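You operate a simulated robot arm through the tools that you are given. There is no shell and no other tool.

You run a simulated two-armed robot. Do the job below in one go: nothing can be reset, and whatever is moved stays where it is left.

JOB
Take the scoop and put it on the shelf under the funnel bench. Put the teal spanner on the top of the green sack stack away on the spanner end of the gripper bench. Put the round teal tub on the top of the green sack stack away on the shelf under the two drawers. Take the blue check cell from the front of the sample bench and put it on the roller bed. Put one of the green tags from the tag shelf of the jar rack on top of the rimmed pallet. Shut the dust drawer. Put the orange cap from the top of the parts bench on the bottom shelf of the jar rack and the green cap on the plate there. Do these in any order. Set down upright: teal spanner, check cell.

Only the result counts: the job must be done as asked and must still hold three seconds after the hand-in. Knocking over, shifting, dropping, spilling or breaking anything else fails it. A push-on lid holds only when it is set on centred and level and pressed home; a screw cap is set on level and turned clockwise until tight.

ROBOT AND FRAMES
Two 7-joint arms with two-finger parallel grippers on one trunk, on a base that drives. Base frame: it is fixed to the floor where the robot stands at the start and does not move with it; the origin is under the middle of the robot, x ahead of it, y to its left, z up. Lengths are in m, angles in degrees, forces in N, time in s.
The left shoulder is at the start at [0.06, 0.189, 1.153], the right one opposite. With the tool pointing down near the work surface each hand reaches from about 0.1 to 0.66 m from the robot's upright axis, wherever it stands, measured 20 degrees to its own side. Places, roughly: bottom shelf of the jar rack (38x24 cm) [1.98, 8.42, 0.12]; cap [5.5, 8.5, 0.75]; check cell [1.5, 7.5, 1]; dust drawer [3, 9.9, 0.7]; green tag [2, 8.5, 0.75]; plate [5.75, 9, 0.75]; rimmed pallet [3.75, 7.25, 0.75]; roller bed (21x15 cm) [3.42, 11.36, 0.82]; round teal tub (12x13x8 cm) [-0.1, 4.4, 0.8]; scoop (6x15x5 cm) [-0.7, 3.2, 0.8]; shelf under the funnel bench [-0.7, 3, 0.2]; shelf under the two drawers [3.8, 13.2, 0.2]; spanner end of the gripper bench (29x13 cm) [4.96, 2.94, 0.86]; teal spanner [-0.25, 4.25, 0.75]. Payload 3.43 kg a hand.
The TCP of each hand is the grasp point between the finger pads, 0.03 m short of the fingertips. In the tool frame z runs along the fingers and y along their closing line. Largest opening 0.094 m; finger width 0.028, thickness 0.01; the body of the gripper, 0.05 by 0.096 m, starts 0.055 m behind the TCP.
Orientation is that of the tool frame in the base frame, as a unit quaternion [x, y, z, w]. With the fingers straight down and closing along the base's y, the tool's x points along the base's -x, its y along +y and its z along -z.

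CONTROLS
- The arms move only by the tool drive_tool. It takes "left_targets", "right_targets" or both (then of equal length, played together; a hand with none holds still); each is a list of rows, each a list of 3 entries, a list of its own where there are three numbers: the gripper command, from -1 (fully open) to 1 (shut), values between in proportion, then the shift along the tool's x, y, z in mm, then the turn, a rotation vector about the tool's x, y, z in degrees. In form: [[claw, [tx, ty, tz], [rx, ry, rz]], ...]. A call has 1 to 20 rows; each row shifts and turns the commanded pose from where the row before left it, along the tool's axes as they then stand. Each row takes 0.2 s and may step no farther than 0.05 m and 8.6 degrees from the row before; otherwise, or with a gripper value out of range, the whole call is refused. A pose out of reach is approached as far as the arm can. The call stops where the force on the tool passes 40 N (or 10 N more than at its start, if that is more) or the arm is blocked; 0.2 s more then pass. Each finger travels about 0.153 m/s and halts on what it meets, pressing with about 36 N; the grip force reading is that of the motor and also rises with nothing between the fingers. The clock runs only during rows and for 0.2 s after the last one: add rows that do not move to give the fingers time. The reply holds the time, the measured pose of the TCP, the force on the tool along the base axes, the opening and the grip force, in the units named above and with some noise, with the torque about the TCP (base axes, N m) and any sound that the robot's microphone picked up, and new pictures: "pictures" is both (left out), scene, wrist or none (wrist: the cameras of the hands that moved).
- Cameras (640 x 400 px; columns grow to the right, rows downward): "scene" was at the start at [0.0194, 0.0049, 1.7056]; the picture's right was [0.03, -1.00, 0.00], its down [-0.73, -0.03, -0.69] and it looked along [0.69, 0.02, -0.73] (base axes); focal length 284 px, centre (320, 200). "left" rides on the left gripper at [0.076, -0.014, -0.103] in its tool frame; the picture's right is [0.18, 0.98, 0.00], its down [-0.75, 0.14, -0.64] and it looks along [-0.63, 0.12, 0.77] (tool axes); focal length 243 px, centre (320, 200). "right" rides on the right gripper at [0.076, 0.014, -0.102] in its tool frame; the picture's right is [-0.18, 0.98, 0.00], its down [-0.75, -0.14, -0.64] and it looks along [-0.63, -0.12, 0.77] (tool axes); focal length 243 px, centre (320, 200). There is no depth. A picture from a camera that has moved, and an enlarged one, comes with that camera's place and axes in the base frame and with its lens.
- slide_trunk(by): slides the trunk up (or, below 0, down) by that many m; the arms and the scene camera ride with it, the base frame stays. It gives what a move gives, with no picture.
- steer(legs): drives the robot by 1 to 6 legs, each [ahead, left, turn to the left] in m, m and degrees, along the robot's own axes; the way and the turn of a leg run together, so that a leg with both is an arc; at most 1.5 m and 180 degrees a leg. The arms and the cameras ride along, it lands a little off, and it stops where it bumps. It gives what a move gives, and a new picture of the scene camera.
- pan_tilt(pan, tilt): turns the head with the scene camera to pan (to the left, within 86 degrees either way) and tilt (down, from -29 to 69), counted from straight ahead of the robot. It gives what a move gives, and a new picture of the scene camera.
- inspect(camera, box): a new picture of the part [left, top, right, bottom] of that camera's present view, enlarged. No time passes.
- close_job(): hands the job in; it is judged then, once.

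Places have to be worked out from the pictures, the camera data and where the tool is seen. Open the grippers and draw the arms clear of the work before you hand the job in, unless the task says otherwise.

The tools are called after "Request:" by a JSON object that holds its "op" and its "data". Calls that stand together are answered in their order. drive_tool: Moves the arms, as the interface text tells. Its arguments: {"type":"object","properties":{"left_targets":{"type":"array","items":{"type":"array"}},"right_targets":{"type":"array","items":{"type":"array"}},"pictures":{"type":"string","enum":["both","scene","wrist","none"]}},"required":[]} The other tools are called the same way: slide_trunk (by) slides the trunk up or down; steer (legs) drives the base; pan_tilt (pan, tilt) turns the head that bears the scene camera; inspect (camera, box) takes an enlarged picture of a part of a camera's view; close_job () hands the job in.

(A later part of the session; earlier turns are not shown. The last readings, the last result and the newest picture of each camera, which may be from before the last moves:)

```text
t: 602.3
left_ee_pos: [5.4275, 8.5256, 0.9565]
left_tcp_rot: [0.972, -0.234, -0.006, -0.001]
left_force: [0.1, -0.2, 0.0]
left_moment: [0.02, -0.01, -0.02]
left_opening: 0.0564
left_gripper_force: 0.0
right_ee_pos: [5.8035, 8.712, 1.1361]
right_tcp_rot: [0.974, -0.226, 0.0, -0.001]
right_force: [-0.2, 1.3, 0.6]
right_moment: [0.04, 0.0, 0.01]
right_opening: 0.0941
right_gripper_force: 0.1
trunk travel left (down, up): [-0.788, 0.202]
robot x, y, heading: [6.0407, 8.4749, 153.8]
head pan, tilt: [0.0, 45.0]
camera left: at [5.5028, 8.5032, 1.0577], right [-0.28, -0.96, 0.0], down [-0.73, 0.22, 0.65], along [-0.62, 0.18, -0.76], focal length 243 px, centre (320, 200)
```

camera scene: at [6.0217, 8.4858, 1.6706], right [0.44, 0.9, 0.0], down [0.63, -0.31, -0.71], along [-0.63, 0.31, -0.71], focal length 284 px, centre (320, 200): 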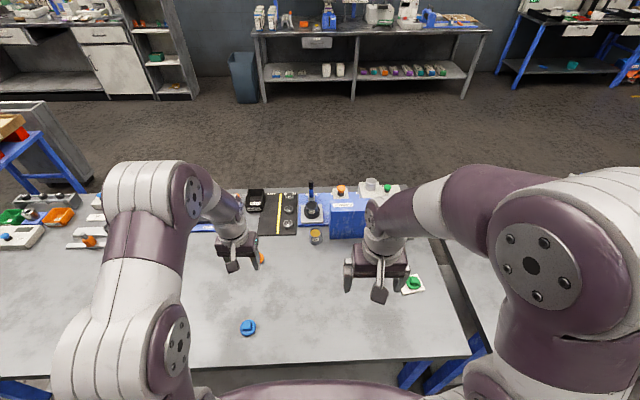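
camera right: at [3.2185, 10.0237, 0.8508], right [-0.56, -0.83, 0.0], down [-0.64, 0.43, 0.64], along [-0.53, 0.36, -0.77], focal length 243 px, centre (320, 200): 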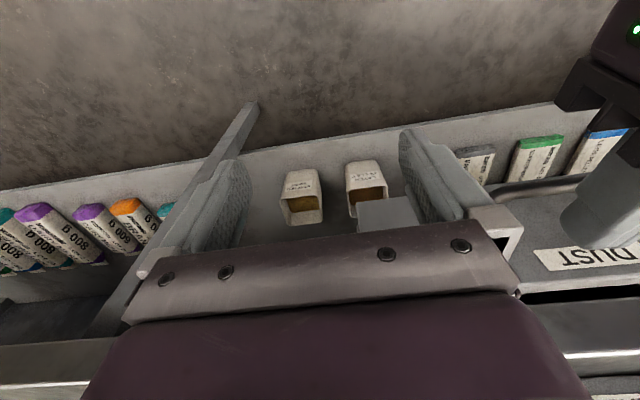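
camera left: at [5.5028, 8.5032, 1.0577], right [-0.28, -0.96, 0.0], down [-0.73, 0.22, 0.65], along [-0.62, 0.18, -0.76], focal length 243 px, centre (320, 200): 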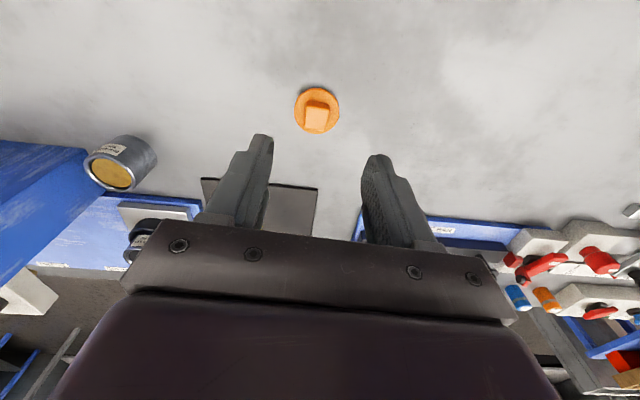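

The knob is 10 mm further ahead. I correct, descend, narrow the fingers to 34 mm and go down to the same height that worked for the green cap.

Request:
{"op": "drive_tool", "data": {"left_targets": [[-0.2, [-10, 0, 15], [0, 0, 0]], [-0.2, [0, 0, 35], [0, 0, 0]], [-0.2, [0, 0, 35], [0, 0, 0]], [-0.2, [0, 0, 13], [0, 0, 0]], [-0.2, [0, 0, 0], [0, 0, 0]]], "pictures": "wrist"}}

Request:
{"op": "inspect", "data": {"camera": "left", "box": [220, 70, 420, 250]}}

```text
t: 603.5
left_ee_pos: [5.4171, 8.5308, 0.8587]
left_tcp_rot: [0.972, -0.234, -0.005, -0.001]
left_force: [0.0, -0.2, 0.9]
left_moment: [-0.03, 0.03, 0.0]
left_opening: 0.0568
left_gripper_force: 0.0
right_ee_pos: [5.8024, 8.7122, 1.1359]
right_tcp_rot: [0.974, -0.225, -0.001, 0.0]
right_force: [-0.4, 0.0, -0.6]
right_moment: [0.01, -0.03, -0.02]
right_opening: 0.0942
right_gripper_force: 0.0
trunk travel left (down, up): [-0.788, 0.202]
robot x, y, heading: [6.039, 8.4739, 153.9]
head pan, tilt: [0.0, 45.0]
camera left: at [5.4928, 8.5094, 0.9601], right [-0.28, -0.96, 0.0], down [-0.73, 0.22, 0.65], along [-0.62, 0.18, -0.76], focal length 243 px, centre (320, 200)
```

left: 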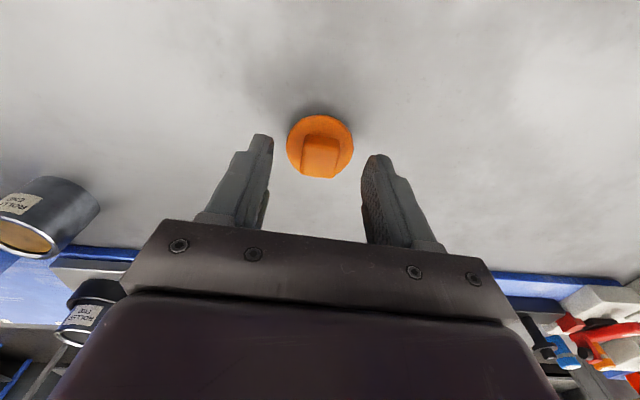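

```text
2.22 times, centred on (320, 160) of left
camera zoom: at [5.4928, 8.5094, 0.9601], right [-0.28, -0.96, 0.0], down [-0.73, 0.22, 0.65], along [-0.62, 0.18, -0.76], focal length 539 px, centre (320, 289)
```

zoom: 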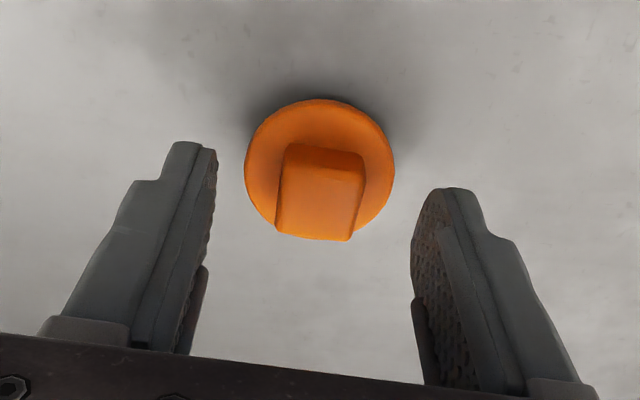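

Request:
{"op": "drive_tool", "data": {"left_targets": [[0.27, [0, 0, 0], [0, 0, 0]], [0.27, [0, 0, 5], [0, 0, 0]], [0.27, [0, 0, 5], [0, 0, 0]], [0.27, [0, 0, 3.5], [0, 0, 0]], [0.27, [0, 0, 0], [0, 0, 0]]], "pictures": "wrist"}}

```text
t: 604.7
left_ee_pos: [5.4163, 8.5314, 0.8451]
left_tcp_rot: [0.972, -0.234, -0.005, -0.001]
left_force: [0.3, 0.5, 0.1]
left_moment: [0.0, 0.02, 0.0]
left_opening: 0.0341
left_gripper_force: 0.1
right_ee_pos: [5.8036, 8.7132, 1.1349]
right_tcp_rot: [0.974, -0.226, 0.0, 0.0]
right_force: [0.2, 0.1, -0.2]
right_moment: [0.01, 0.01, 0.01]
right_opening: 0.0941
right_gripper_force: 0.2
trunk travel left (down, up): [-0.788, 0.202]
robot x, y, heading: [6.0418, 8.4724, 153.7]
head pan, tilt: [0.0, 45.0]
camera left: at [5.492, 8.5089, 0.9464], right [-0.28, -0.96, 0.0], down [-0.73, 0.22, 0.65], along [-0.62, 0.18, -0.76], focal length 243 px, centre (320, 200)
```

left: 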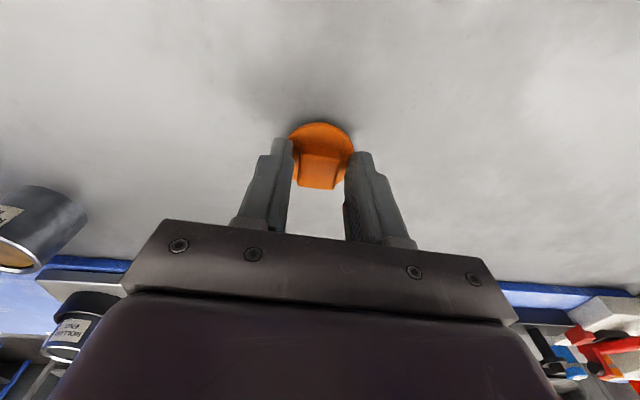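

The knob is between the tips just above the flange. I close on it and lift.

Request:
{"op": "drive_tool", "data": {"left_targets": [[1, [0, 0, 0], [0, 0, 0]], [1, [0, 0, 0], [0, 0, 0]], [1, [0, 0, 0], [0, 0, 0]], [1, [0, 0, -30], [0, 0, 0]], [1, [0, 0, -40], [0, 0, 0]], [1, [0, 0, 0], [0, 0, 0]]], "pictures": "both"}}

```text
t: 606.1
left_ee_pos: [5.4151, 8.5314, 0.9172]
left_tcp_rot: [0.972, -0.234, -0.005, 0.0]
left_force: [-0.2, 0.0, -0.5]
left_moment: [0.02, -0.04, 0.03]
left_opening: 0.0226
left_gripper_force: 36.2
right_ee_pos: [5.8029, 8.713, 1.1342]
right_tcp_rot: [0.974, -0.225, 0.0, 0.0]
right_force: [0.0, -0.4, 0.2]
right_moment: [-0.03, 0.01, 0.01]
right_opening: 0.0941
right_gripper_force: 0.0
trunk travel left (down, up): [-0.788, 0.202]
robot x, y, heading: [6.0401, 8.4738, 153.9]
head pan, tilt: [0.0, 45.0]
camera scene: at [6.0205, 8.4856, 1.6706], right [0.44, 0.9, 0.0], down [0.64, -0.31, -0.71], along [-0.63, 0.31, -0.71], focal length 284 px, centre (320, 200)
camera left: at [5.4912, 8.5094, 1.0176], right [-0.28, -0.96, 0.0], down [-0.73, 0.22, 0.65], along [-0.62, 0.18, -0.76], focal length 243 px, centre (320, 200)
```

scene: 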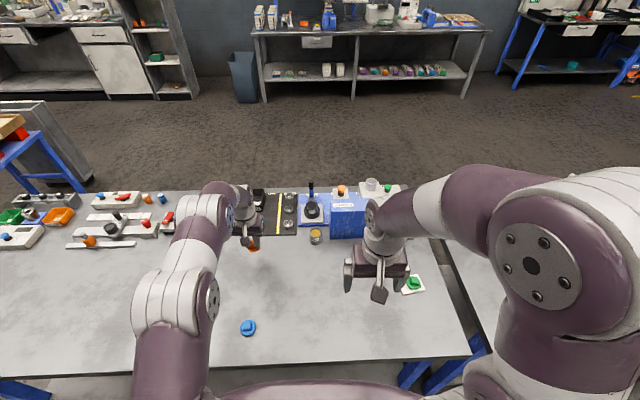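
left: 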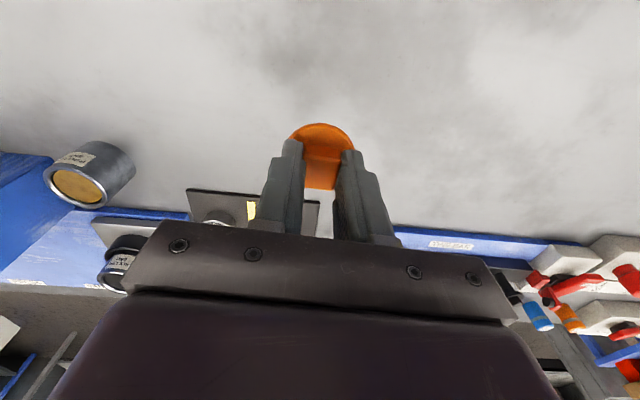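

The orange cap is held firmly. I raise and tuck the hand, back off, and retrace my route toward the jar rack.

Request:
{"op": "drive_tool", "data": {"left_targets": [[1, [0, 0, -40], [0, 0, 0]], [1, [20, 0, -40], [0, 0, 0]], [1, [40, 0, -20], [0, 0, 0]], [1, [40, 0, 0], [0, 0, 0]], [1, [40, 0, 0], [0, 0, 0]], [1, [40, 0, 0], [0, 0, 0]], [1, [30, 0, 0], [0, 0, 0]], [1, [0, 0, 0], [0, 0, 0]]], "pictures": "none"}}

Request:
{"op": "slide_trunk", "data": {"by": 0.12}}

Request:
{"op": "steer", "data": {"legs": [[-0.42, 0, 0], [0, 1.5, 0], [0, 0.3, 0]]}}

```text
t: 607.9
left_ee_pos: [5.6032, 8.4364, 1.0119]
left_tcp_rot: [0.972, -0.234, -0.005, -0.001]
left_force: [0.5, -0.1, 0.2]
left_moment: [0.01, 0.03, -0.03]
left_opening: 0.0225
left_gripper_force: 36.3
right_ee_pos: [5.8026, 8.7124, 1.1348]
right_tcp_rot: [0.974, -0.226, 0.0, 0.0]
right_force: [-0.3, 0.4, -0.2]
right_moment: [0.02, 0.0, 0.0]
right_opening: 0.0941
right_gripper_force: 0.1
trunk travel left (down, up): [-0.788, 0.202]
robot x, y, heading: [6.0396, 8.4702, 153.6]
head pan, tilt: [0.0, 45.0]
```

```text
t: 609.4
left_ee_pos: [5.6039, 8.4361, 1.1327]
left_tcp_rot: [0.972, -0.234, -0.004, 0.0]
left_force: [-0.2, -0.8, 0.2]
left_moment: [0.0, -0.03, -0.01]
left_opening: 0.0225
left_gripper_force: 35.6
right_ee_pos: [5.804, 8.7123, 1.2548]
right_tcp_rot: [0.974, -0.225, 0.0, 0.0]
right_force: [-1.2, -0.2, -0.4]
right_moment: [0.0, -0.04, -0.02]
right_opening: 0.0939
right_gripper_force: 0.0
trunk travel left (down, up): [-0.908, 0.082]
robot x, y, heading: [6.0409, 8.4759, 153.7]
head pan, tilt: [0.0, 45.0]
```

```text
t: 620.8
left_ee_pos: [5.1919, 6.5937, 1.135]
left_tcp_rot: [0.974, -0.227, -0.005, 0.001]
left_force: [0.1, 0.6, -0.3]
left_moment: [-0.05, 0.02, 0.01]
left_opening: 0.0228
left_gripper_force: 35.9
right_ee_pos: [5.3837, 6.8732, 1.2548]
right_tcp_rot: [0.976, -0.217, 0.0, -0.001]
right_force: [-0.4, -0.3, -0.4]
right_moment: [0.01, 0.03, 0.0]
right_opening: 0.0941
right_gripper_force: 0.1
trunk travel left (down, up): [-0.908, 0.082]
robot x, y, heading: [5.6257, 6.6366, 154.8]
head pan, tilt: [0.0, 45.0]
camera scene: at [5.6067, 6.6506, 1.7906], right [0.43, 0.9, 0.0], down [0.64, -0.3, -0.71], along [-0.64, 0.3, -0.71], focal length 284 px, centre (320, 200)
```

scene: 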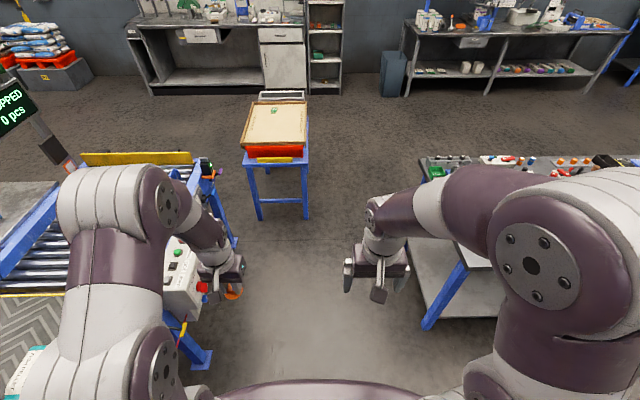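

I'm lined up with the gap: pallet corner about 1.34 m ahead slightly left, bench corner 0.57 m right of it. I go ahead, turn 23° right, and pass diagonally between them.

Request:
{"op": "steer", "data": {"legs": [[0.75, 0, 0], [0, 0, -23]]}}

```text
t: 626.0
left_ee_pos: [4.5283, 7.0824, 1.1338]
left_tcp_rot: [0.91, -0.416, -0.005, 0.0]
left_force: [0.0, 0.3, 0.5]
left_moment: [0.0, -0.02, -0.02]
left_opening: 0.0227
left_gripper_force: 36.4
right_ee_pos: [4.8168, 7.2653, 1.2551]
right_tcp_rot: [0.913, -0.407, -0.001, -0.001]
right_force: [-0.2, -0.6, 0.3]
right_moment: [-0.02, 0.01, -0.02]
right_opening: 0.0941
right_gripper_force: 0.0
trunk travel left (down, up): [-0.908, 0.082]
robot x, y, heading: [4.9494, 6.9555, 131.8]
head pan, tilt: [0.0, 45.0]
camera scene: at [4.9327, 6.9719, 1.7906], right [0.74, 0.67, 0.0], down [0.47, -0.53, -0.71], along [-0.47, 0.53, -0.71], focal length 284 px, centre (320, 200)
```

scene: 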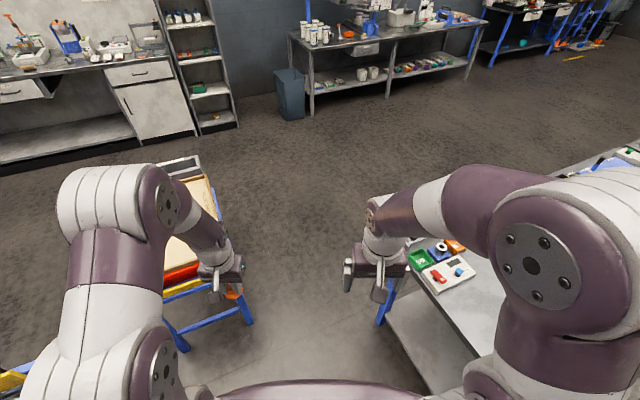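

Both corner legs are clear on either side. I drive through and on toward the front of the jar rack.

Request:
{"op": "steer", "data": {"legs": [[1.25, 0, 0], [0, 0, 42], [0.95, 0, 0], [0, 0, -17.5]]}}

```text
t: 639.7
left_ee_pos: [2.7319, 7.9051, 1.1331]
left_tcp_rot: [0.978, -0.21, -0.004, -0.001]
left_force: [0.3, 0.4, 0.3]
left_moment: [0.04, 0.0, 0.01]
left_opening: 0.0224
left_gripper_force: 36.3
right_ee_pos: [2.9166, 8.191, 1.2555]
right_tcp_rot: [0.98, -0.201, 0.0, -0.001]
right_force: [0.0, 0.2, 0.4]
right_moment: [0.0, -0.03, 0.03]
right_opening: 0.0942
right_gripper_force: 0.0
trunk travel left (down, up): [-0.908, 0.082]
robot x, y, heading: [3.1681, 7.9661, 156.7]
head pan, tilt: [0.0, 45.0]
camera scene: at [3.1461, 7.975, 1.7906], right [0.4, 0.92, 0.0], down [0.65, -0.28, -0.71], along [-0.65, 0.28, -0.71], focal length 284 px, centre (320, 200)
```

scene: 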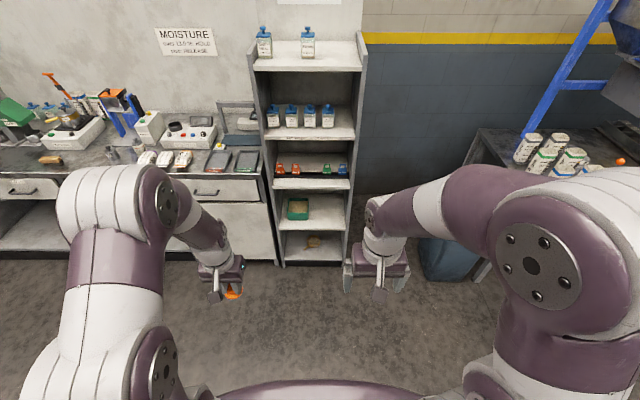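

The bottom shelf (z≈0.12) is visible with a gold strainer on it. I zoom in to choose a free place.

Request:
{"op": "inspect", "data": {"camera": "scene", "box": [255, 180, 375, 280]}}

```text
4.00 times, centred on (315, 230) of scene
camera zoom: at [3.1461, 7.975, 1.7906], right [0.4, 0.92, 0.0], down [0.65, -0.28, -0.71], along [-0.65, 0.28, -0.71], focal length 1136 px, centre (340, 80)
```

zoom: 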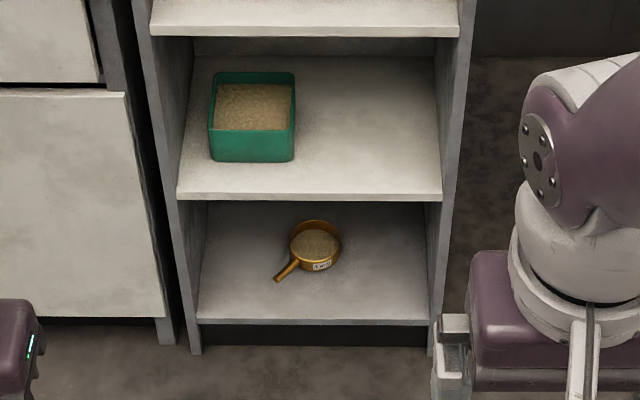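

The 2 mm sieve sits mid-shelf; the right-front part is free. I'll set the cap about 7 cm inside the front edge there, with the hand tilted ~30° so it clears the shelf above. I shift right, lower the trunk and tilt the hand.

Request:
{"op": "steer", "data": {"legs": [[0, -0.215, 0]]}}

Request:
{"op": "slide_trunk", "data": {"by": -0.4}}

Request:
{"op": "slide_trunk", "data": {"by": -0.36}}

Request:
{"op": "drive_tool", "data": {"left_targets": [[1, [0, 0, 0], [0, -8.5, 0]], [1, [0, 0, 0], [0, -8.5, 0]], [1, [0, 0, 0], [0, -8.5, 0]], [1, [0, 0, 0], [0, -6.5, 0]], [1, [0, 0, 0], [0, 0, 0]]], "pictures": "both"}}

```text
t: 641.4
left_ee_pos: [2.8154, 8.1017, 1.1328]
left_tcp_rot: [0.978, -0.211, -0.005, -0.001]
left_force: [0.1, 0.2, 0.3]
left_moment: [0.02, -0.02, 0.0]
left_opening: 0.0223
left_gripper_force: 36.2
right_ee_pos: [3.0012, 8.3882, 1.2544]
right_tcp_rot: [0.98, -0.201, 0.0, 0.0]
right_force: [-1.1, 0.9, 0.6]
right_moment: [0.04, -0.06, -0.02]
right_opening: 0.0939
right_gripper_force: 0.2
trunk travel left (down, up): [-0.908, 0.082]
robot x, y, heading: [3.2546, 8.1622, 156.7]
head pan, tilt: [0.0, 45.0]
camera scene: at [3.2303, 8.1707, 1.7906], right [0.4, 0.92, 0.0], down [0.65, -0.28, -0.71], along [-0.65, 0.28, -0.71], focal length 284 px, centre (320, 200)
```

scene: 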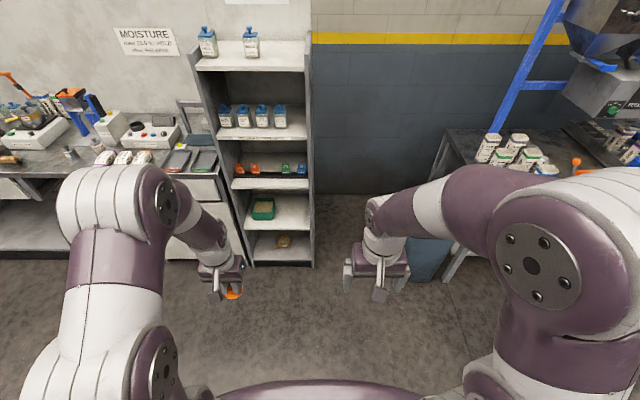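

```text
t: 645.2
left_ee_pos: [2.8186, 8.1027, 0.7331]
left_tcp_rot: [0.978, -0.21, -0.004, 0.0]
left_force: [0.5, 0.1, -0.4]
left_moment: [0.0, -0.02, -0.01]
left_opening: 0.0229
left_gripper_force: 35.4
right_ee_pos: [3.0021, 8.3899, 0.8553]
right_tcp_rot: [0.98, -0.201, -0.001, 0.0]
right_force: [-1.1, -0.4, 0.1]
right_moment: [0.0, 0.0, -0.01]
right_opening: 0.094
right_gripper_force: 0.1
trunk travel left (down, up): [-0.508, 0.482]
robot x, y, heading: [3.2511, 8.1661, 156.8]
head pan, tilt: [0.0, 45.0]
```

```text
t: 648.7
left_ee_pos: [2.8181, 8.1037, 0.3732]
left_tcp_rot: [0.978, -0.21, -0.005, 0.0]
left_force: [-0.7, -0.3, -0.2]
left_moment: [0.02, -0.01, 0.01]
left_opening: 0.0224
left_gripper_force: 35.8
right_ee_pos: [3.0019, 8.3891, 0.4947]
right_tcp_rot: [0.98, -0.201, -0.001, 0.0]
right_force: [0.4, 0.0, -0.8]
right_moment: [0.0, 0.02, 0.06]
right_opening: 0.0938
right_gripper_force: 0.1
trunk travel left (down, up): [-0.148, 0.842]
robot x, y, heading: [3.25, 8.166, 156.7]
head pan, tilt: [0.0, 45.0]
```

```text
t: 649.9
left_ee_pos: [2.8213, 8.1094, 0.3731]
left_tcp_rot: [0.958, -0.209, -0.188, -0.056]
left_force: [-0.6, 0.3, 0.1]
left_moment: [-0.04, -0.06, 0.03]
left_opening: 0.0226
left_gripper_force: 36.1
left hand out of reach, approached as far as the arm can: row 3, 4
right_ee_pos: [3.0037, 8.3899, 0.4948]
right_tcp_rot: [0.98, -0.201, 0.001, 0.0]
right_force: [0.3, -0.1, -0.3]
right_moment: [0.01, -0.02, -0.03]
right_opening: 0.094
right_gripper_force: 0.0
trunk travel left (down, up): [-0.148, 0.842]
robot x, y, heading: [3.2572, 8.1617, 156.9]
head pan, tilt: [0.0, 45.0]
camera scene: at [3.2317, 8.1735, 1.0306], right [0.4, 0.92, 0.0], down [0.65, -0.28, -0.71], along [-0.65, 0.28, -0.71], focal length 284 px, centre (320, 200)
camera left: at [2.9254, 8.0746, 0.4383], right [-0.26, -0.96, -0.1], down [-0.48, 0.04, 0.88], along [-0.84, 0.28, -0.47], focal length 243 px, centre (320, 200)
```

scene: 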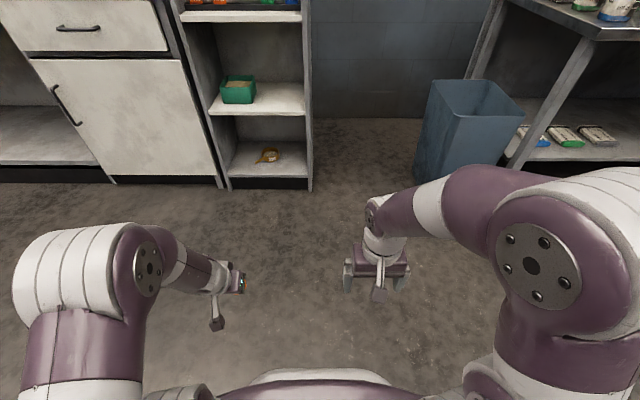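
left: 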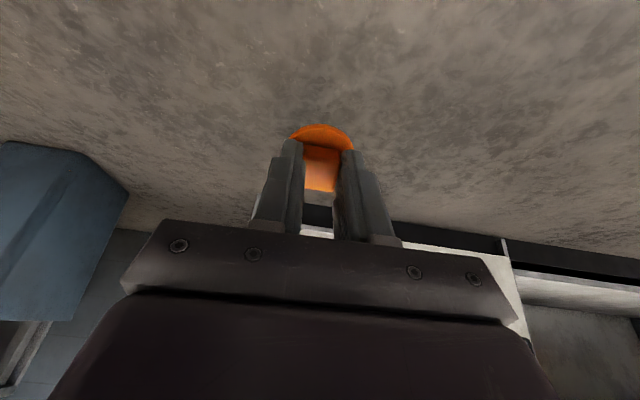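

The hand is tilted about 23° and low. The target spot is 1.18 m ahead, 0.15 m left; I drive 0.6 m in.

Request:
{"op": "steer", "data": {"legs": [[0.6, 0, 0]]}}

Request:
{"op": "drive_tool", "data": {"left_targets": [[1, [0, 0, 25], [0, 0, 0]], [1, [0, 0, 25], [0, 0, 0]], [1, [0, 0, 20], [0, -4, 0]], [1, [0, 0, 0], [0, -4, 0]], [1, [0, 0, 0], [0, 0, 0]]], "pictures": "both"}}

```text
t: 653.3
left_ee_pos: [2.2714, 8.3471, 0.3727]
left_tcp_rot: [0.958, -0.211, -0.188, -0.057]
left_force: [-0.6, -0.5, -0.4]
left_moment: [0.0, 0.0, 0.04]
left_opening: 0.0224
left_gripper_force: 36.1
right_ee_pos: [2.4548, 8.6258, 0.4949]
right_tcp_rot: [0.979, -0.202, -0.001, 0.001]
right_force: [0.0, 0.8, -0.1]
right_moment: [0.01, 0.0, 0.0]
right_opening: 0.0945
right_gripper_force: 0.2
trunk travel left (down, up): [-0.148, 0.842]
robot x, y, heading: [2.7044, 8.3955, 156.7]
head pan, tilt: [0.0, 45.0]
camera scene: at [2.6829, 8.4104, 1.0306], right [0.4, 0.92, 0.0], down [0.65, -0.28, -0.71], along [-0.65, 0.28, -0.71], focal length 284 px, centre (320, 200)
```

scene: 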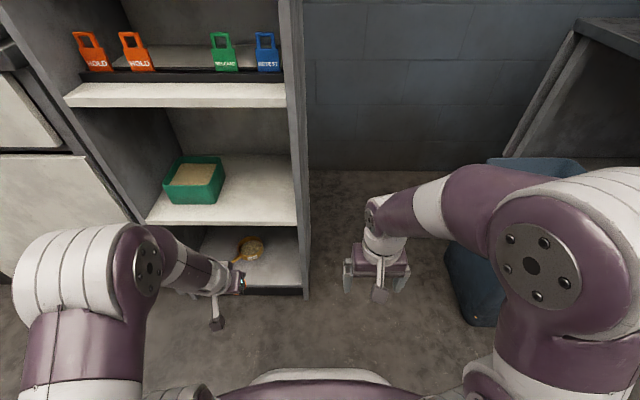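

```text
t: 654.5
left_ee_pos: [2.2557, 8.3643, 0.3156]
left_tcp_rot: [0.951, -0.211, -0.214, -0.076]
left_force: [0.0, -0.4, -0.4]
left_moment: [0.01, 0.01, -0.02]
left_opening: 0.0228
left_gripper_force: 36.0
left hand out of reach, approached as far as the arm can: row 3, 4
right_ee_pos: [2.4544, 8.6257, 0.4946]
right_tcp_rot: [0.98, -0.201, -0.001, 0.0]
right_force: [0.5, 0.5, -0.2]
right_moment: [0.07, -0.02, 0.0]
right_opening: 0.0939
right_gripper_force: 0.2
trunk travel left (down, up): [-0.148, 0.842]
robot x, y, heading: [2.7042, 8.4005, 156.7]
head pan, tilt: [0.0, 45.0]
camera scene: at [2.6829, 8.4105, 1.0306], right [0.4, 0.92, 0.0], down [0.65, -0.28, -0.71], along [-0.65, 0.28, -0.71], focal length 284 px, centre (320, 200)
camera left: at [2.3627, 8.3253, 0.375], right [-0.28, -0.95, -0.13], down [-0.44, 0.0, 0.9], along [-0.86, 0.31, -0.42], focal length 243 px, centre (320, 200)
```

scene: 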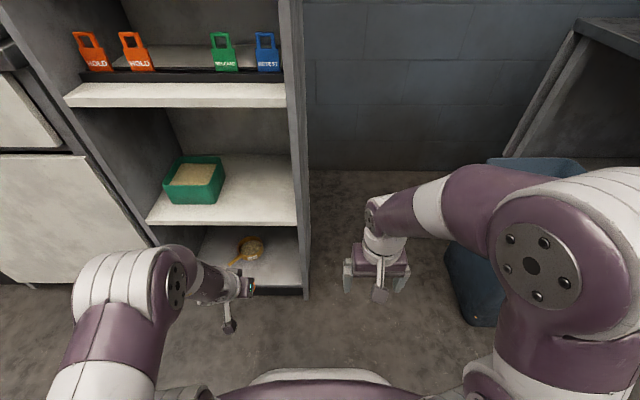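
left: 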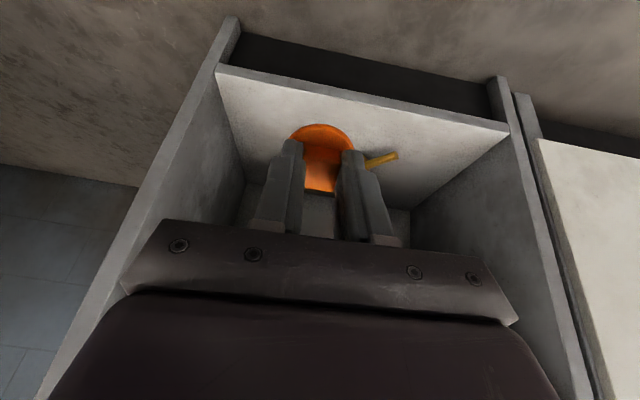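

The wrist view shows the free front corner of the shelf. I first lower outside the rack to z≈0.20 (so the hand clears the shelf above), then slide forward over the bottom shelf.

Request:
{"op": "drive_tool", "data": {"left_targets": [[1, [17, 2, 34], [0, 0, 0]], [1, [17, 2, 34], [0, 0, 0]], [1, [17, 2, 34], [0, 0, 0]], [1, [0, 0, 0], [0, 0, 0]]], "pictures": "wrist"}}

```text
t: 655.5
left_ee_pos: [2.2436, 8.3615, 0.2017]
left_tcp_rot: [0.942, -0.206, -0.254, -0.071]
left_force: [0.1, 0.0, -0.2]
left_moment: [-0.01, 0.01, -0.04]
left_opening: 0.0228
left_gripper_force: 36.0
right_ee_pos: [2.4534, 8.627, 0.4959]
right_tcp_rot: [0.979, -0.202, 0.0, 0.0]
right_force: [0.8, 1.1, -0.3]
right_moment: [-0.01, -0.02, 0.02]
right_opening: 0.0942
right_gripper_force: 0.0
trunk travel left (down, up): [-0.148, 0.842]
robot x, y, heading: [2.703, 8.3998, 156.6]
head pan, tilt: [0.0, 45.0]
camera left: at [2.3557, 8.3229, 0.2518], right [-0.27, -0.95, -0.12], down [-0.36, -0.02, 0.93], along [-0.89, 0.3, -0.34], focal length 243 px, centre (320, 200)
```

left: 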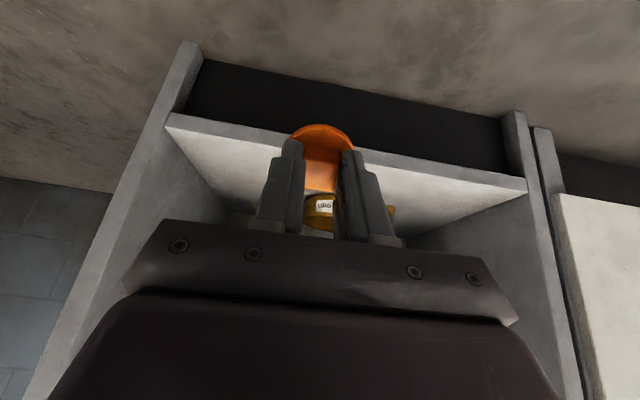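

The cap is just in front of the shelf edge, above shelf level. I shift right 68 mm to clear the sieve, then slide forward over the free corner.

Request:
{"op": "drive_tool", "data": {"left_targets": [[1, [0, -34, 1], [0, 0, 0]], [1, [0, -34, 1], [0, 0, 0]], [1, [-32, 1.3, 18.8], [0, 0, 0]], [1, [-32, 1.3, 18.8], [0, 0, 0]], [1, [-32, 1.3, 18.8], [0, 0, 0]], [1, [-32, 1.3, 18.8], [0, 0, 0]], [1, [0, 0, 0], [0, 0, 0]]], "pictures": "both"}}

```text
t: 657.1
left_ee_pos: [2.1095, 8.4251, 0.2037]
left_tcp_rot: [0.942, -0.206, -0.255, -0.071]
left_force: [0.2, -0.4, -0.8]
left_moment: [-0.03, 0.01, -0.02]
left_opening: 0.0224
left_gripper_force: 35.8
left hand out of reach, approached as far as the arm can: row 1, 2
right_ee_pos: [2.4539, 8.627, 0.4962]
right_tcp_rot: [0.979, -0.202, 0.001, 0.0]
right_force: [0.2, 0.5, 0.2]
right_moment: [-0.02, -0.04, -0.03]
right_opening: 0.0942
right_gripper_force: 0.1
trunk travel left (down, up): [-0.148, 0.842]
robot x, y, heading: [2.7002, 8.3998, 156.7]
head pan, tilt: [0.0, 45.0]
camera scene: at [2.6828, 8.4105, 1.0306], right [0.4, 0.92, 0.0], down [0.65, -0.28, -0.71], along [-0.65, 0.28, -0.71], focal length 284 px, centre (320, 200)
camera left: at [2.2213, 8.3875, 0.2534], right [-0.27, -0.95, -0.12], down [-0.36, -0.01, 0.93], along [-0.89, 0.3, -0.34], focal length 243 px, centre (320, 200)
```

scene: 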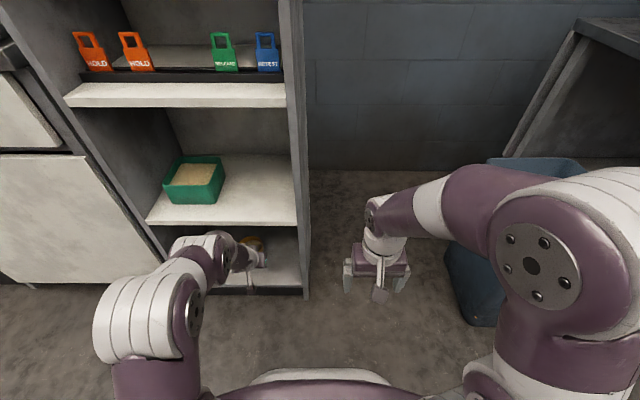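
left: 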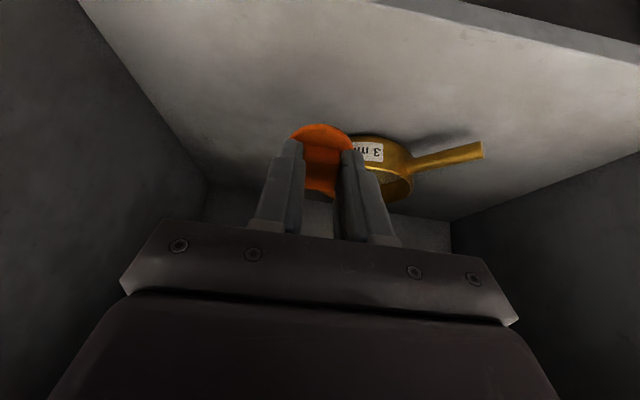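

The sideways shift wasn't reachable at first, so the cap ended up 6 cm too far left, beside the sieve but above it. I shift the whole robot 6 cm right.

Request:
{"op": "steer", "data": {"legs": [[0, -0.06, 0]]}}

Request:
{"op": "drive_tool", "data": {"left_targets": [[1, [0, 0, 0], [0, 0, 0]]], "pictures": "wrist"}}

```text
t: 658.1
left_ee_pos: [2.1332, 8.4804, 0.2039]
left_tcp_rot: [0.942, -0.207, -0.254, -0.071]
left_force: [-0.8, 1.0, -0.4]
left_moment: [0.03, 0.03, -0.01]
left_opening: 0.0227
left_gripper_force: 36.3
right_ee_pos: [2.4783, 8.6827, 0.4958]
right_tcp_rot: [0.98, -0.201, -0.001, -0.001]
right_force: [-0.3, 0.0, 0.1]
right_moment: [0.01, 0.0, 0.04]
right_opening: 0.094
right_gripper_force: 0.1
trunk travel left (down, up): [-0.148, 0.842]
robot x, y, heading: [2.7253, 8.4557, 156.6]
head pan, tilt: [0.0, 45.0]
camera scene: at [2.7067, 8.4657, 1.0306], right [0.4, 0.92, 0.0], down [0.65, -0.28, -0.71], along [-0.65, 0.28, -0.71], focal length 284 px, centre (320, 200)
```

scene: 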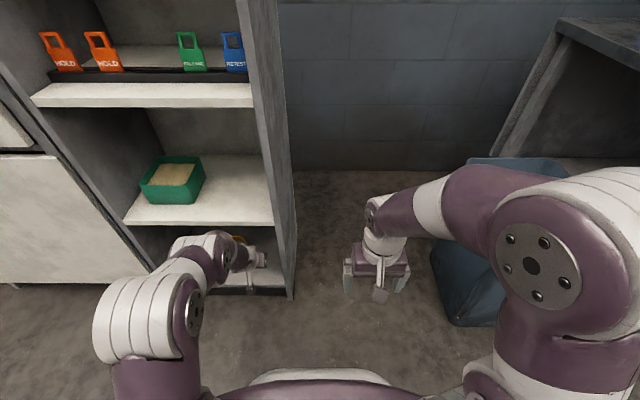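

```text
t: 658.5
left_ee_pos: [2.1335, 8.4804, 0.2047]
left_tcp_rot: [0.942, -0.206, -0.254, -0.07]
left_force: [0.1, 0.1, 0.2]
left_moment: [0.02, 0.02, -0.05]
left_opening: 0.0228
left_gripper_force: 36.1
right_ee_pos: [2.4779, 8.6826, 0.4953]
right_tcp_rot: [0.979, -0.202, -0.001, 0.0]
right_force: [-0.4, -0.3, 0.0]
right_moment: [0.0, -0.03, 0.01]
right_opening: 0.094
right_gripper_force: 0.1
trunk travel left (down, up): [-0.148, 0.842]
robot x, y, heading: [2.7268, 8.454, 156.6]
head pan, tilt: [0.0, 45.0]
camera left: at [2.2456, 8.4429, 0.2534], right [-0.27, -0.95, -0.12], down [-0.36, -0.02, 0.93], along [-0.89, 0.3, -0.34], focal length 243 px, centre (320, 200)
```

left: 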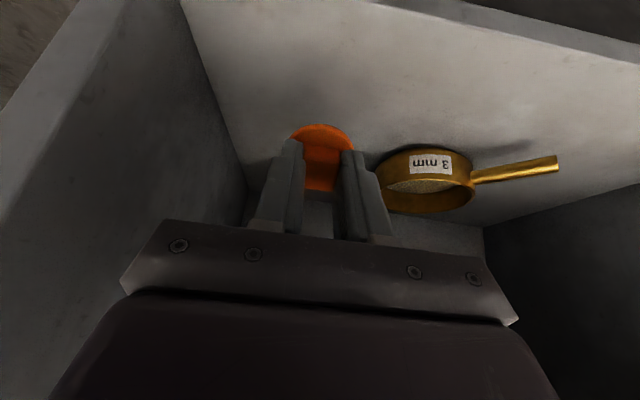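

The cap is now clear of the sieve, over the free front corner. I lower with the trunk.

Request:
{"op": "slide_trunk", "data": {"by": -0.028}}

Request:
{"op": "slide_trunk", "data": {"by": -0.005}}

Request:
{"op": "slide_trunk", "data": {"by": -0.005}}

```text
t: 659.2
left_ee_pos: [2.1331, 8.4808, 0.1768]
left_tcp_rot: [0.942, -0.206, -0.255, -0.071]
left_force: [-0.2, -0.7, -0.6]
left_moment: [0.04, 0.03, -0.03]
left_opening: 0.0229
left_gripper_force: 36.8
right_ee_pos: [2.4774, 8.6829, 0.4676]
right_tcp_rot: [0.98, -0.201, 0.0, 0.0]
right_force: [0.2, 0.7, 0.2]
right_moment: [0.01, 0.01, 0.01]
right_opening: 0.0941
right_gripper_force: 0.1
trunk travel left (down, up): [-0.12, 0.87]
robot x, y, heading: [2.7266, 8.4544, 156.6]
head pan, tilt: [0.0, 45.0]
```

```text
t: 659.8
left_ee_pos: [2.1334, 8.4802, 0.1706]
left_tcp_rot: [0.942, -0.207, -0.255, -0.071]
left_force: [-0.4, 0.4, -0.8]
left_moment: [-0.04, -0.02, 0.02]
left_opening: 0.0227
left_gripper_force: 35.9
right_ee_pos: [2.4772, 8.6818, 0.4615]
right_tcp_rot: [0.979, -0.202, -0.001, 0.0]
right_force: [-0.8, 0.6, 0.5]
right_moment: [-0.02, -0.02, 0.0]
right_opening: 0.0941
right_gripper_force: 0.0
trunk travel left (down, up): [-0.115, 0.875]
robot x, y, heading: [2.7257, 8.4539, 156.4]
head pan, tilt: [0.0, 45.0]
```

```text
t: 660.3
left_ee_pos: [2.1327, 8.4801, 0.166]
left_tcp_rot: [0.942, -0.206, -0.255, -0.07]
left_force: [-0.1, 0.1, -0.6]
left_moment: [0.01, -0.02, -0.02]
left_opening: 0.0225
left_gripper_force: 35.6
right_ee_pos: [2.4778, 8.6829, 0.4566]
right_tcp_rot: [0.979, -0.202, 0.0, 0.0]
right_force: [0.5, -0.6, 0.2]
right_moment: [-0.02, 0.02, 0.02]
right_opening: 0.094
right_gripper_force: 0.1
trunk travel left (down, up): [-0.11, 0.88]
robot x, y, heading: [2.7256, 8.4551, 156.6]
head pan, tilt: [0.0, 45.0]
```

Request:
{"op": "slide_trunk", "data": {"by": -0.004}}

Request:
{"op": "slide_trunk", "data": {"by": -0.004}}

Request:
{"op": "drive_tool", "data": {"left_targets": [[1, [0, 0, 0], [0, 0, 0]]], "pictures": "wrist"}}

```text
t: 660.8
left_ee_pos: [2.1321, 8.4817, 0.1639]
left_tcp_rot: [0.941, -0.206, -0.258, -0.071]
left_force: [0.2, -0.2, 15.4]
left_moment: [0.07, 0.14, 0.02]
left_opening: 0.0228
left_gripper_force: 36.0
right_ee_pos: [2.4772, 8.6817, 0.4532]
right_tcp_rot: [0.979, -0.202, -0.001, -0.001]
right_force: [0.2, -0.4, 0.5]
right_moment: [-0.03, -0.03, 0.04]
right_opening: 0.094
right_gripper_force: 0.0
trunk travel left (down, up): [-0.106, 0.884]
robot x, y, heading: [2.7283, 8.4555, 156.6]
head pan, tilt: [0.0, 45.0]
```

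```text
t: 661.4
left_ee_pos: [2.1308, 8.4808, 0.1626]
left_tcp_rot: [0.941, -0.206, -0.259, -0.07]
left_force: [-3.0, 0.1, 29.2]
left_moment: [0.15, 0.37, 0.02]
left_opening: 0.0226
left_gripper_force: 36.7
right_ee_pos: [2.4786, 8.6826, 0.4502]
right_tcp_rot: [0.98, -0.201, -0.001, 0.0]
right_force: [0.2, -0.5, 0.2]
right_moment: [-0.01, -0.02, 0.01]
right_opening: 0.0941
right_gripper_force: 0.0
trunk travel left (down, up): [-0.102, 0.888]
robot x, y, heading: [2.7225, 8.4517, 156.6]
head pan, tilt: [0.0, 45.0]
```

```text
t: 661.8
left_ee_pos: [2.1314, 8.4813, 0.1616]
left_tcp_rot: [0.941, -0.206, -0.258, -0.071]
left_force: [-7.0, 2.5, 32.3]
left_moment: [0.25, 0.61, -0.03]
left_opening: 0.0225
left_gripper_force: 36.3
right_ee_pos: [2.4785, 8.6827, 0.4499]
right_tcp_rot: [0.98, -0.201, -0.002, 0.0]
right_force: [0.5, 0.2, 0.3]
right_moment: [0.02, -0.02, -0.02]
right_opening: 0.0936
right_gripper_force: 0.0
trunk travel left (down, up): [-0.102, 0.888]
robot x, y, heading: [2.7262, 8.4568, 156.4]
head pan, tilt: [0.0, 45.0]
camera left: at [2.2441, 8.4436, 0.2104], right [-0.27, -0.95, -0.12], down [-0.35, -0.02, 0.93], along [-0.89, 0.3, -0.33], focal length 243 px, centre (320, 200)
```

left: 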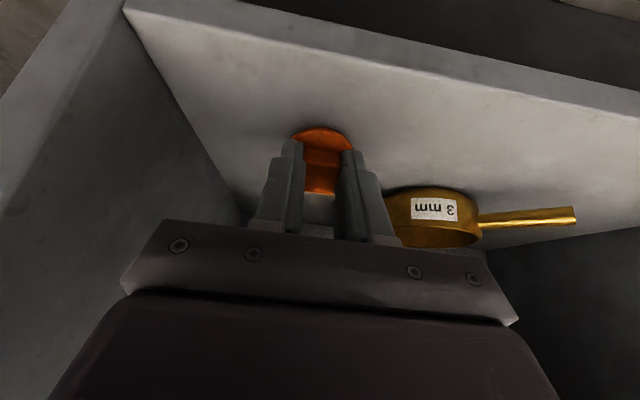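

The cap's flange edge is down on the shelf (32 N). I ease up 7 mm, open the fingers moderately and withdraw along the hand's axis.

Request:
{"op": "slide_trunk", "data": {"by": 0.006}}

Request:
{"op": "drive_tool", "data": {"left_targets": [[0.4, [0, 0, 0], [0, 0, 0]], [0.1, [0, 0, 0], [0, 0, 0]], [0.1, [0, 0, 0], [0, 0, 0]], [0.1, [0, 0, -12], [0, 0, 0]], [0.1, [0, 0, -20], [0, 0, 0]], [0.1, [0, 0, 0], [0, 0, 0]]], "pictures": "both"}}

```text
t: 662.3
left_ee_pos: [2.1366, 8.48, 0.1627]
left_tcp_rot: [0.943, -0.206, -0.252, -0.07]
left_force: [2.3, 0.0, 10.9]
left_moment: [0.03, -0.01, 0.01]
left_opening: 0.0225
left_gripper_force: 35.9
right_ee_pos: [2.4783, 8.6823, 0.4561]
right_tcp_rot: [0.98, -0.201, -0.001, 0.0]
right_force: [0.0, -0.2, 0.2]
right_moment: [0.01, 0.01, 0.01]
right_opening: 0.094
right_gripper_force: 0.1
trunk travel left (down, up): [-0.108, 0.882]
robot x, y, heading: [2.7235, 8.4528, 156.6]
head pan, tilt: [0.0, 45.0]
```

```text
t: 663.7
left_ee_pos: [2.1476, 8.4723, 0.1902]
left_tcp_rot: [0.942, -0.206, -0.255, -0.071]
left_force: [0.0, 0.5, -0.3]
left_moment: [0.03, 0.01, 0.01]
left_opening: 0.0424
left_gripper_force: 0.0
right_ee_pos: [2.478, 8.6818, 0.4561]
right_tcp_rot: [0.979, -0.202, -0.001, 0.001]
right_force: [0.1, -0.5, -0.3]
right_moment: [0.0, 0.01, 0.03]
right_opening: 0.094
right_gripper_force: 0.0
trunk travel left (down, up): [-0.108, 0.882]
robot x, y, heading: [2.7264, 8.4545, 156.8]
head pan, tilt: [0.0, 45.0]
camera scene: at [2.7068, 8.4658, 0.9906], right [0.4, 0.92, 0.0], down [0.65, -0.28, -0.71], along [-0.65, 0.28, -0.71], focal length 284 px, centre (320, 200)
camera left: at [2.2602, 8.4347, 0.2405], right [-0.27, -0.95, -0.12], down [-0.36, -0.02, 0.93], along [-0.89, 0.3, -0.34], focal length 243 px, centre (320, 200)
```

scene: 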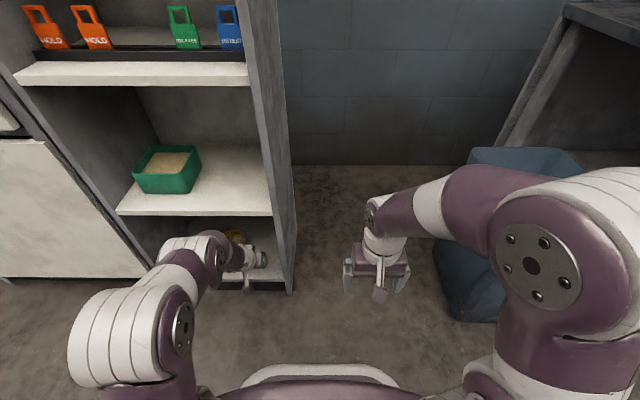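
left: 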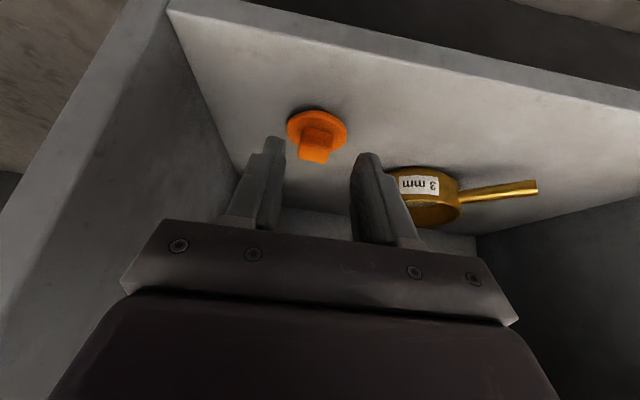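

The orange cap stands flat on the bottom shelf, clear of the sieve. I back straight out and raise the trunk.

Request:
{"op": "steer", "data": {"legs": [[-0.55, 0, 0]]}}

Request:
{"op": "inspect", "data": {"camera": "scene", "box": [200, 60, 340, 180]}}

Request:
{"op": "slide_trunk", "data": {"by": 0.4}}

```text
t: 666.9
left_ee_pos: [2.6518, 8.256, 0.1894]
left_tcp_rot: [0.942, -0.206, -0.255, -0.072]
left_force: [-0.1, 0.6, 1.0]
left_moment: [0.03, -0.02, -0.03]
left_opening: 0.0422
left_gripper_force: 0.0
right_ee_pos: [2.9826, 8.4647, 0.455]
right_tcp_rot: [0.98, -0.201, 0.001, -0.001]
right_force: [0.3, -0.1, 0.1]
right_moment: [0.02, 0.0, 0.0]
right_opening: 0.0939
right_gripper_force: 0.1
trunk travel left (down, up): [-0.108, 0.882]
robot x, y, heading: [3.2295, 8.2394, 156.9]
head pan, tilt: [0.0, 45.0]
camera scene: at [3.2105, 8.248, 0.9906], right [0.4, 0.92, 0.0], down [0.65, -0.28, -0.71], along [-0.65, 0.28, -0.71], focal length 284 px, centre (320, 200)
```

scene: 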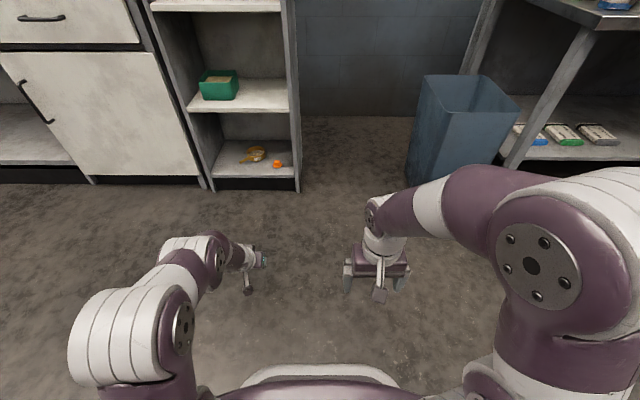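

```text
3.33 times, centred on (270, 120) of scene
camera zoom: at [3.2105, 8.248, 0.9906], right [0.4, 0.92, 0.0], down [0.65, -0.28, -0.71], along [-0.65, 0.28, -0.71], focal length 947 px, centre (487, 467)
```

zoom: 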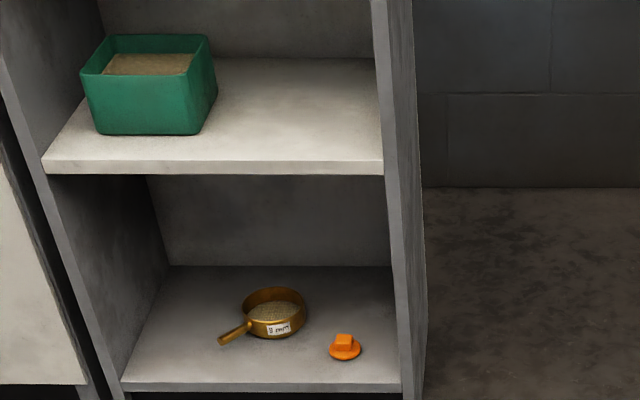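

```text
t: 670.7
left_ee_pos: [2.651, 8.2548, 0.5901]
left_tcp_rot: [0.942, -0.206, -0.254, -0.071]
left_force: [-0.9, 0.0, -0.5]
left_moment: [0.03, 0.0, 0.02]
left_opening: 0.0424
left_gripper_force: 0.1
right_ee_pos: [2.9811, 8.4639, 0.8542]
right_tcp_rot: [0.98, -0.201, 0.0, 0.0]
right_force: [0.7, 0.0, 0.1]
right_moment: [0.01, -0.03, 0.04]
right_opening: 0.0941
right_gripper_force: 0.1
trunk travel left (down, up): [-0.508, 0.482]
robot x, y, heading: [3.2318, 8.2369, 156.3]
head pan, tilt: [0.0, 45.0]
```

The cap, sieve and green box are all in order. Before handing in, I take one more look at the dust drawer from this side.

Request:
{"op": "slide_trunk", "data": {"by": 0.3}}

Request:
{"op": "pan_tilt", "data": {"pan": -58, "tilt": 22}}

Request:
{"op": "inspect", "data": {"camera": "scene", "box": [260, 160, 400, 260]}}

```text
t: 673.7
left_ee_pos: [2.6516, 8.2552, 0.8915]
left_tcp_rot: [0.942, -0.205, -0.255, -0.071]
left_force: [0.4, 0.1, 0.0]
left_moment: [0.02, -0.02, 0.01]
left_opening: 0.0421
left_gripper_force: 0.0
right_ee_pos: [2.981, 8.4641, 1.1555]
right_tcp_rot: [0.98, -0.201, 0.001, 0.0]
right_force: [0.5, -0.7, -0.2]
right_moment: [-0.01, 0.0, -0.02]
right_opening: 0.0937
right_gripper_force: 0.1
trunk travel left (down, up): [-0.808, 0.182]
robot x, y, heading: [3.2307, 8.2347, 156.6]
head pan, tilt: [0.0, 45.0]
```

```text
t: 675.0
left_ee_pos: [2.6518, 8.2548, 0.8908]
left_tcp_rot: [0.943, -0.205, -0.254, -0.07]
left_force: [-0.5, -0.1, 0.4]
left_moment: [-0.02, 0.01, 0.0]
left_opening: 0.042
left_gripper_force: 0.0
right_ee_pos: [2.9808, 8.4644, 1.1555]
right_tcp_rot: [0.98, -0.201, -0.001, 0.0]
right_force: [0.7, 0.7, -0.9]
right_moment: [0.01, 0.01, 0.01]
right_opening: 0.094
right_gripper_force: 0.0
trunk travel left (down, up): [-0.808, 0.182]
robot x, y, heading: [3.2313, 8.2341, 156.7]
head pan, tilt: [-58.0, 22.0]
camera scene: at [3.2711, 8.3075, 1.726], right [0.99, 0.15, 0.0], down [0.06, -0.37, -0.93], along [-0.14, 0.92, -0.37], focal length 284 px, centre (320, 200)
```

scene: 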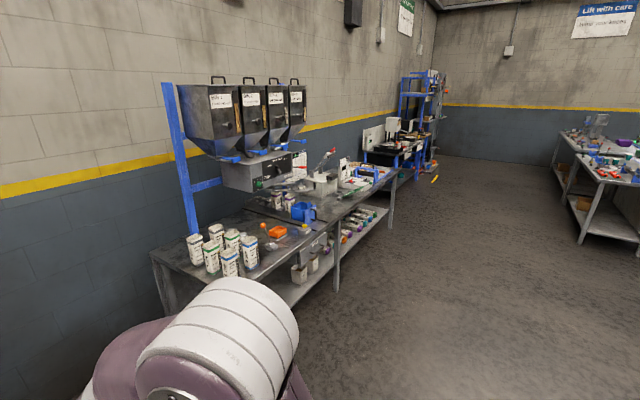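

```text
4.00 times, centred on (330, 210) of scene
camera zoom: at [3.2711, 8.3075, 1.726], right [0.99, 0.15, 0.0], down [0.06, -0.37, -0.93], along [-0.14, 0.92, -0.37], focal length 1136 px, centre (280, 160)
```

zoom: 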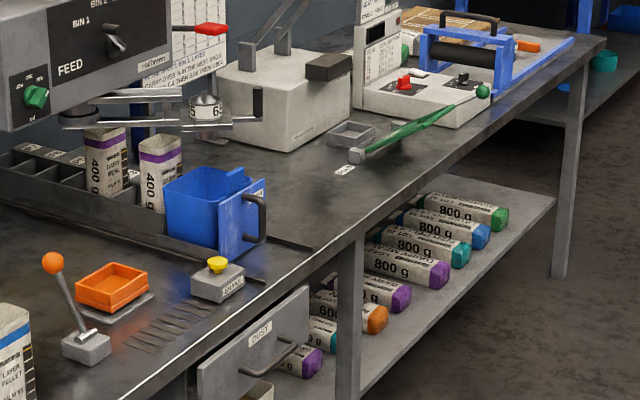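

Request:
{"op": "inspect", "data": {"camera": "scene", "box": [296, 226, 346, 262]}}

```text
11.11 times, centred on (321, 244) of scene
camera zoom: at [3.2711, 8.3075, 1.726], right [0.99, 0.15, 0.0], down [0.06, -0.37, -0.93], along [-0.14, 0.92, -0.37], focal length 3156 px, centre (309, -289)
```

zoom: 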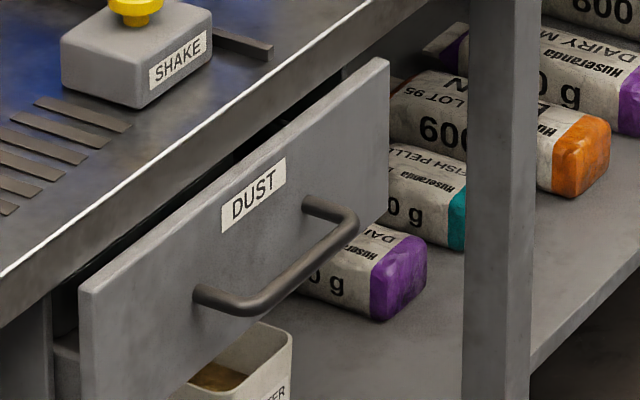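

The drawer front stands about 1.8 cm off its housing on both sides. To know whether that's its normal closed position, I compare with the closed drawers on the bagging table in the distance.

Request:
{"op": "inspect", "data": {"camera": "scene", "box": [355, 120, 445, 190]}}

Request:
{"op": "inspect", "data": {"camera": "scene", "box": [385, 130, 425, 160]}}

```text
5.71 times, centred on (400, 155) of scene
camera zoom: at [3.2711, 8.3075, 1.726], right [0.99, 0.15, 0.0], down [0.06, -0.37, -0.93], along [-0.14, 0.92, -0.37], focal length 1623 px, centre (-137, 457)
```

zoom: 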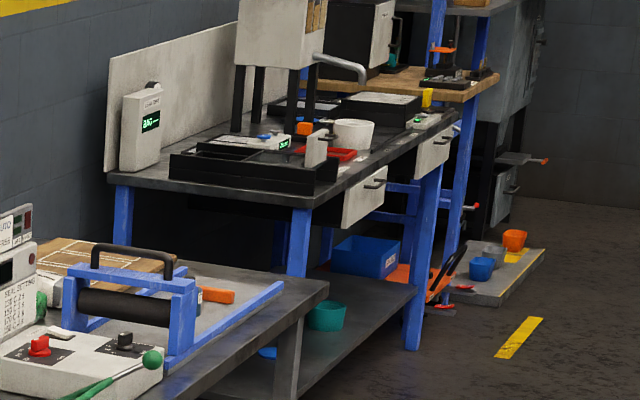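

```text
13.33 times, centred on (405, 145) of scene
camera zoom: at [3.2711, 8.3075, 1.726], right [0.99, 0.15, 0.0], down [0.06, -0.37, -0.93], along [-0.14, 0.92, -0.37], focal length 3787 px, centre (-813, 933)
```

zoom: 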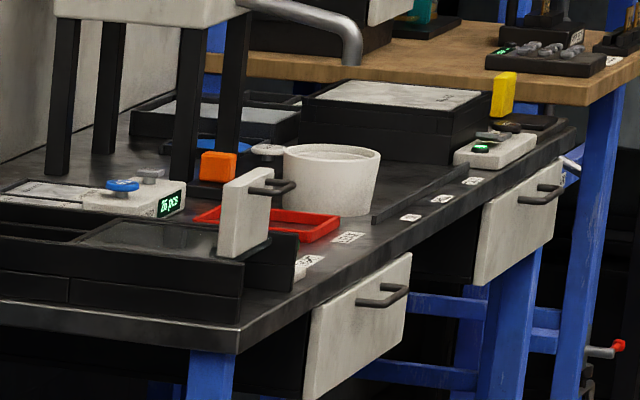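

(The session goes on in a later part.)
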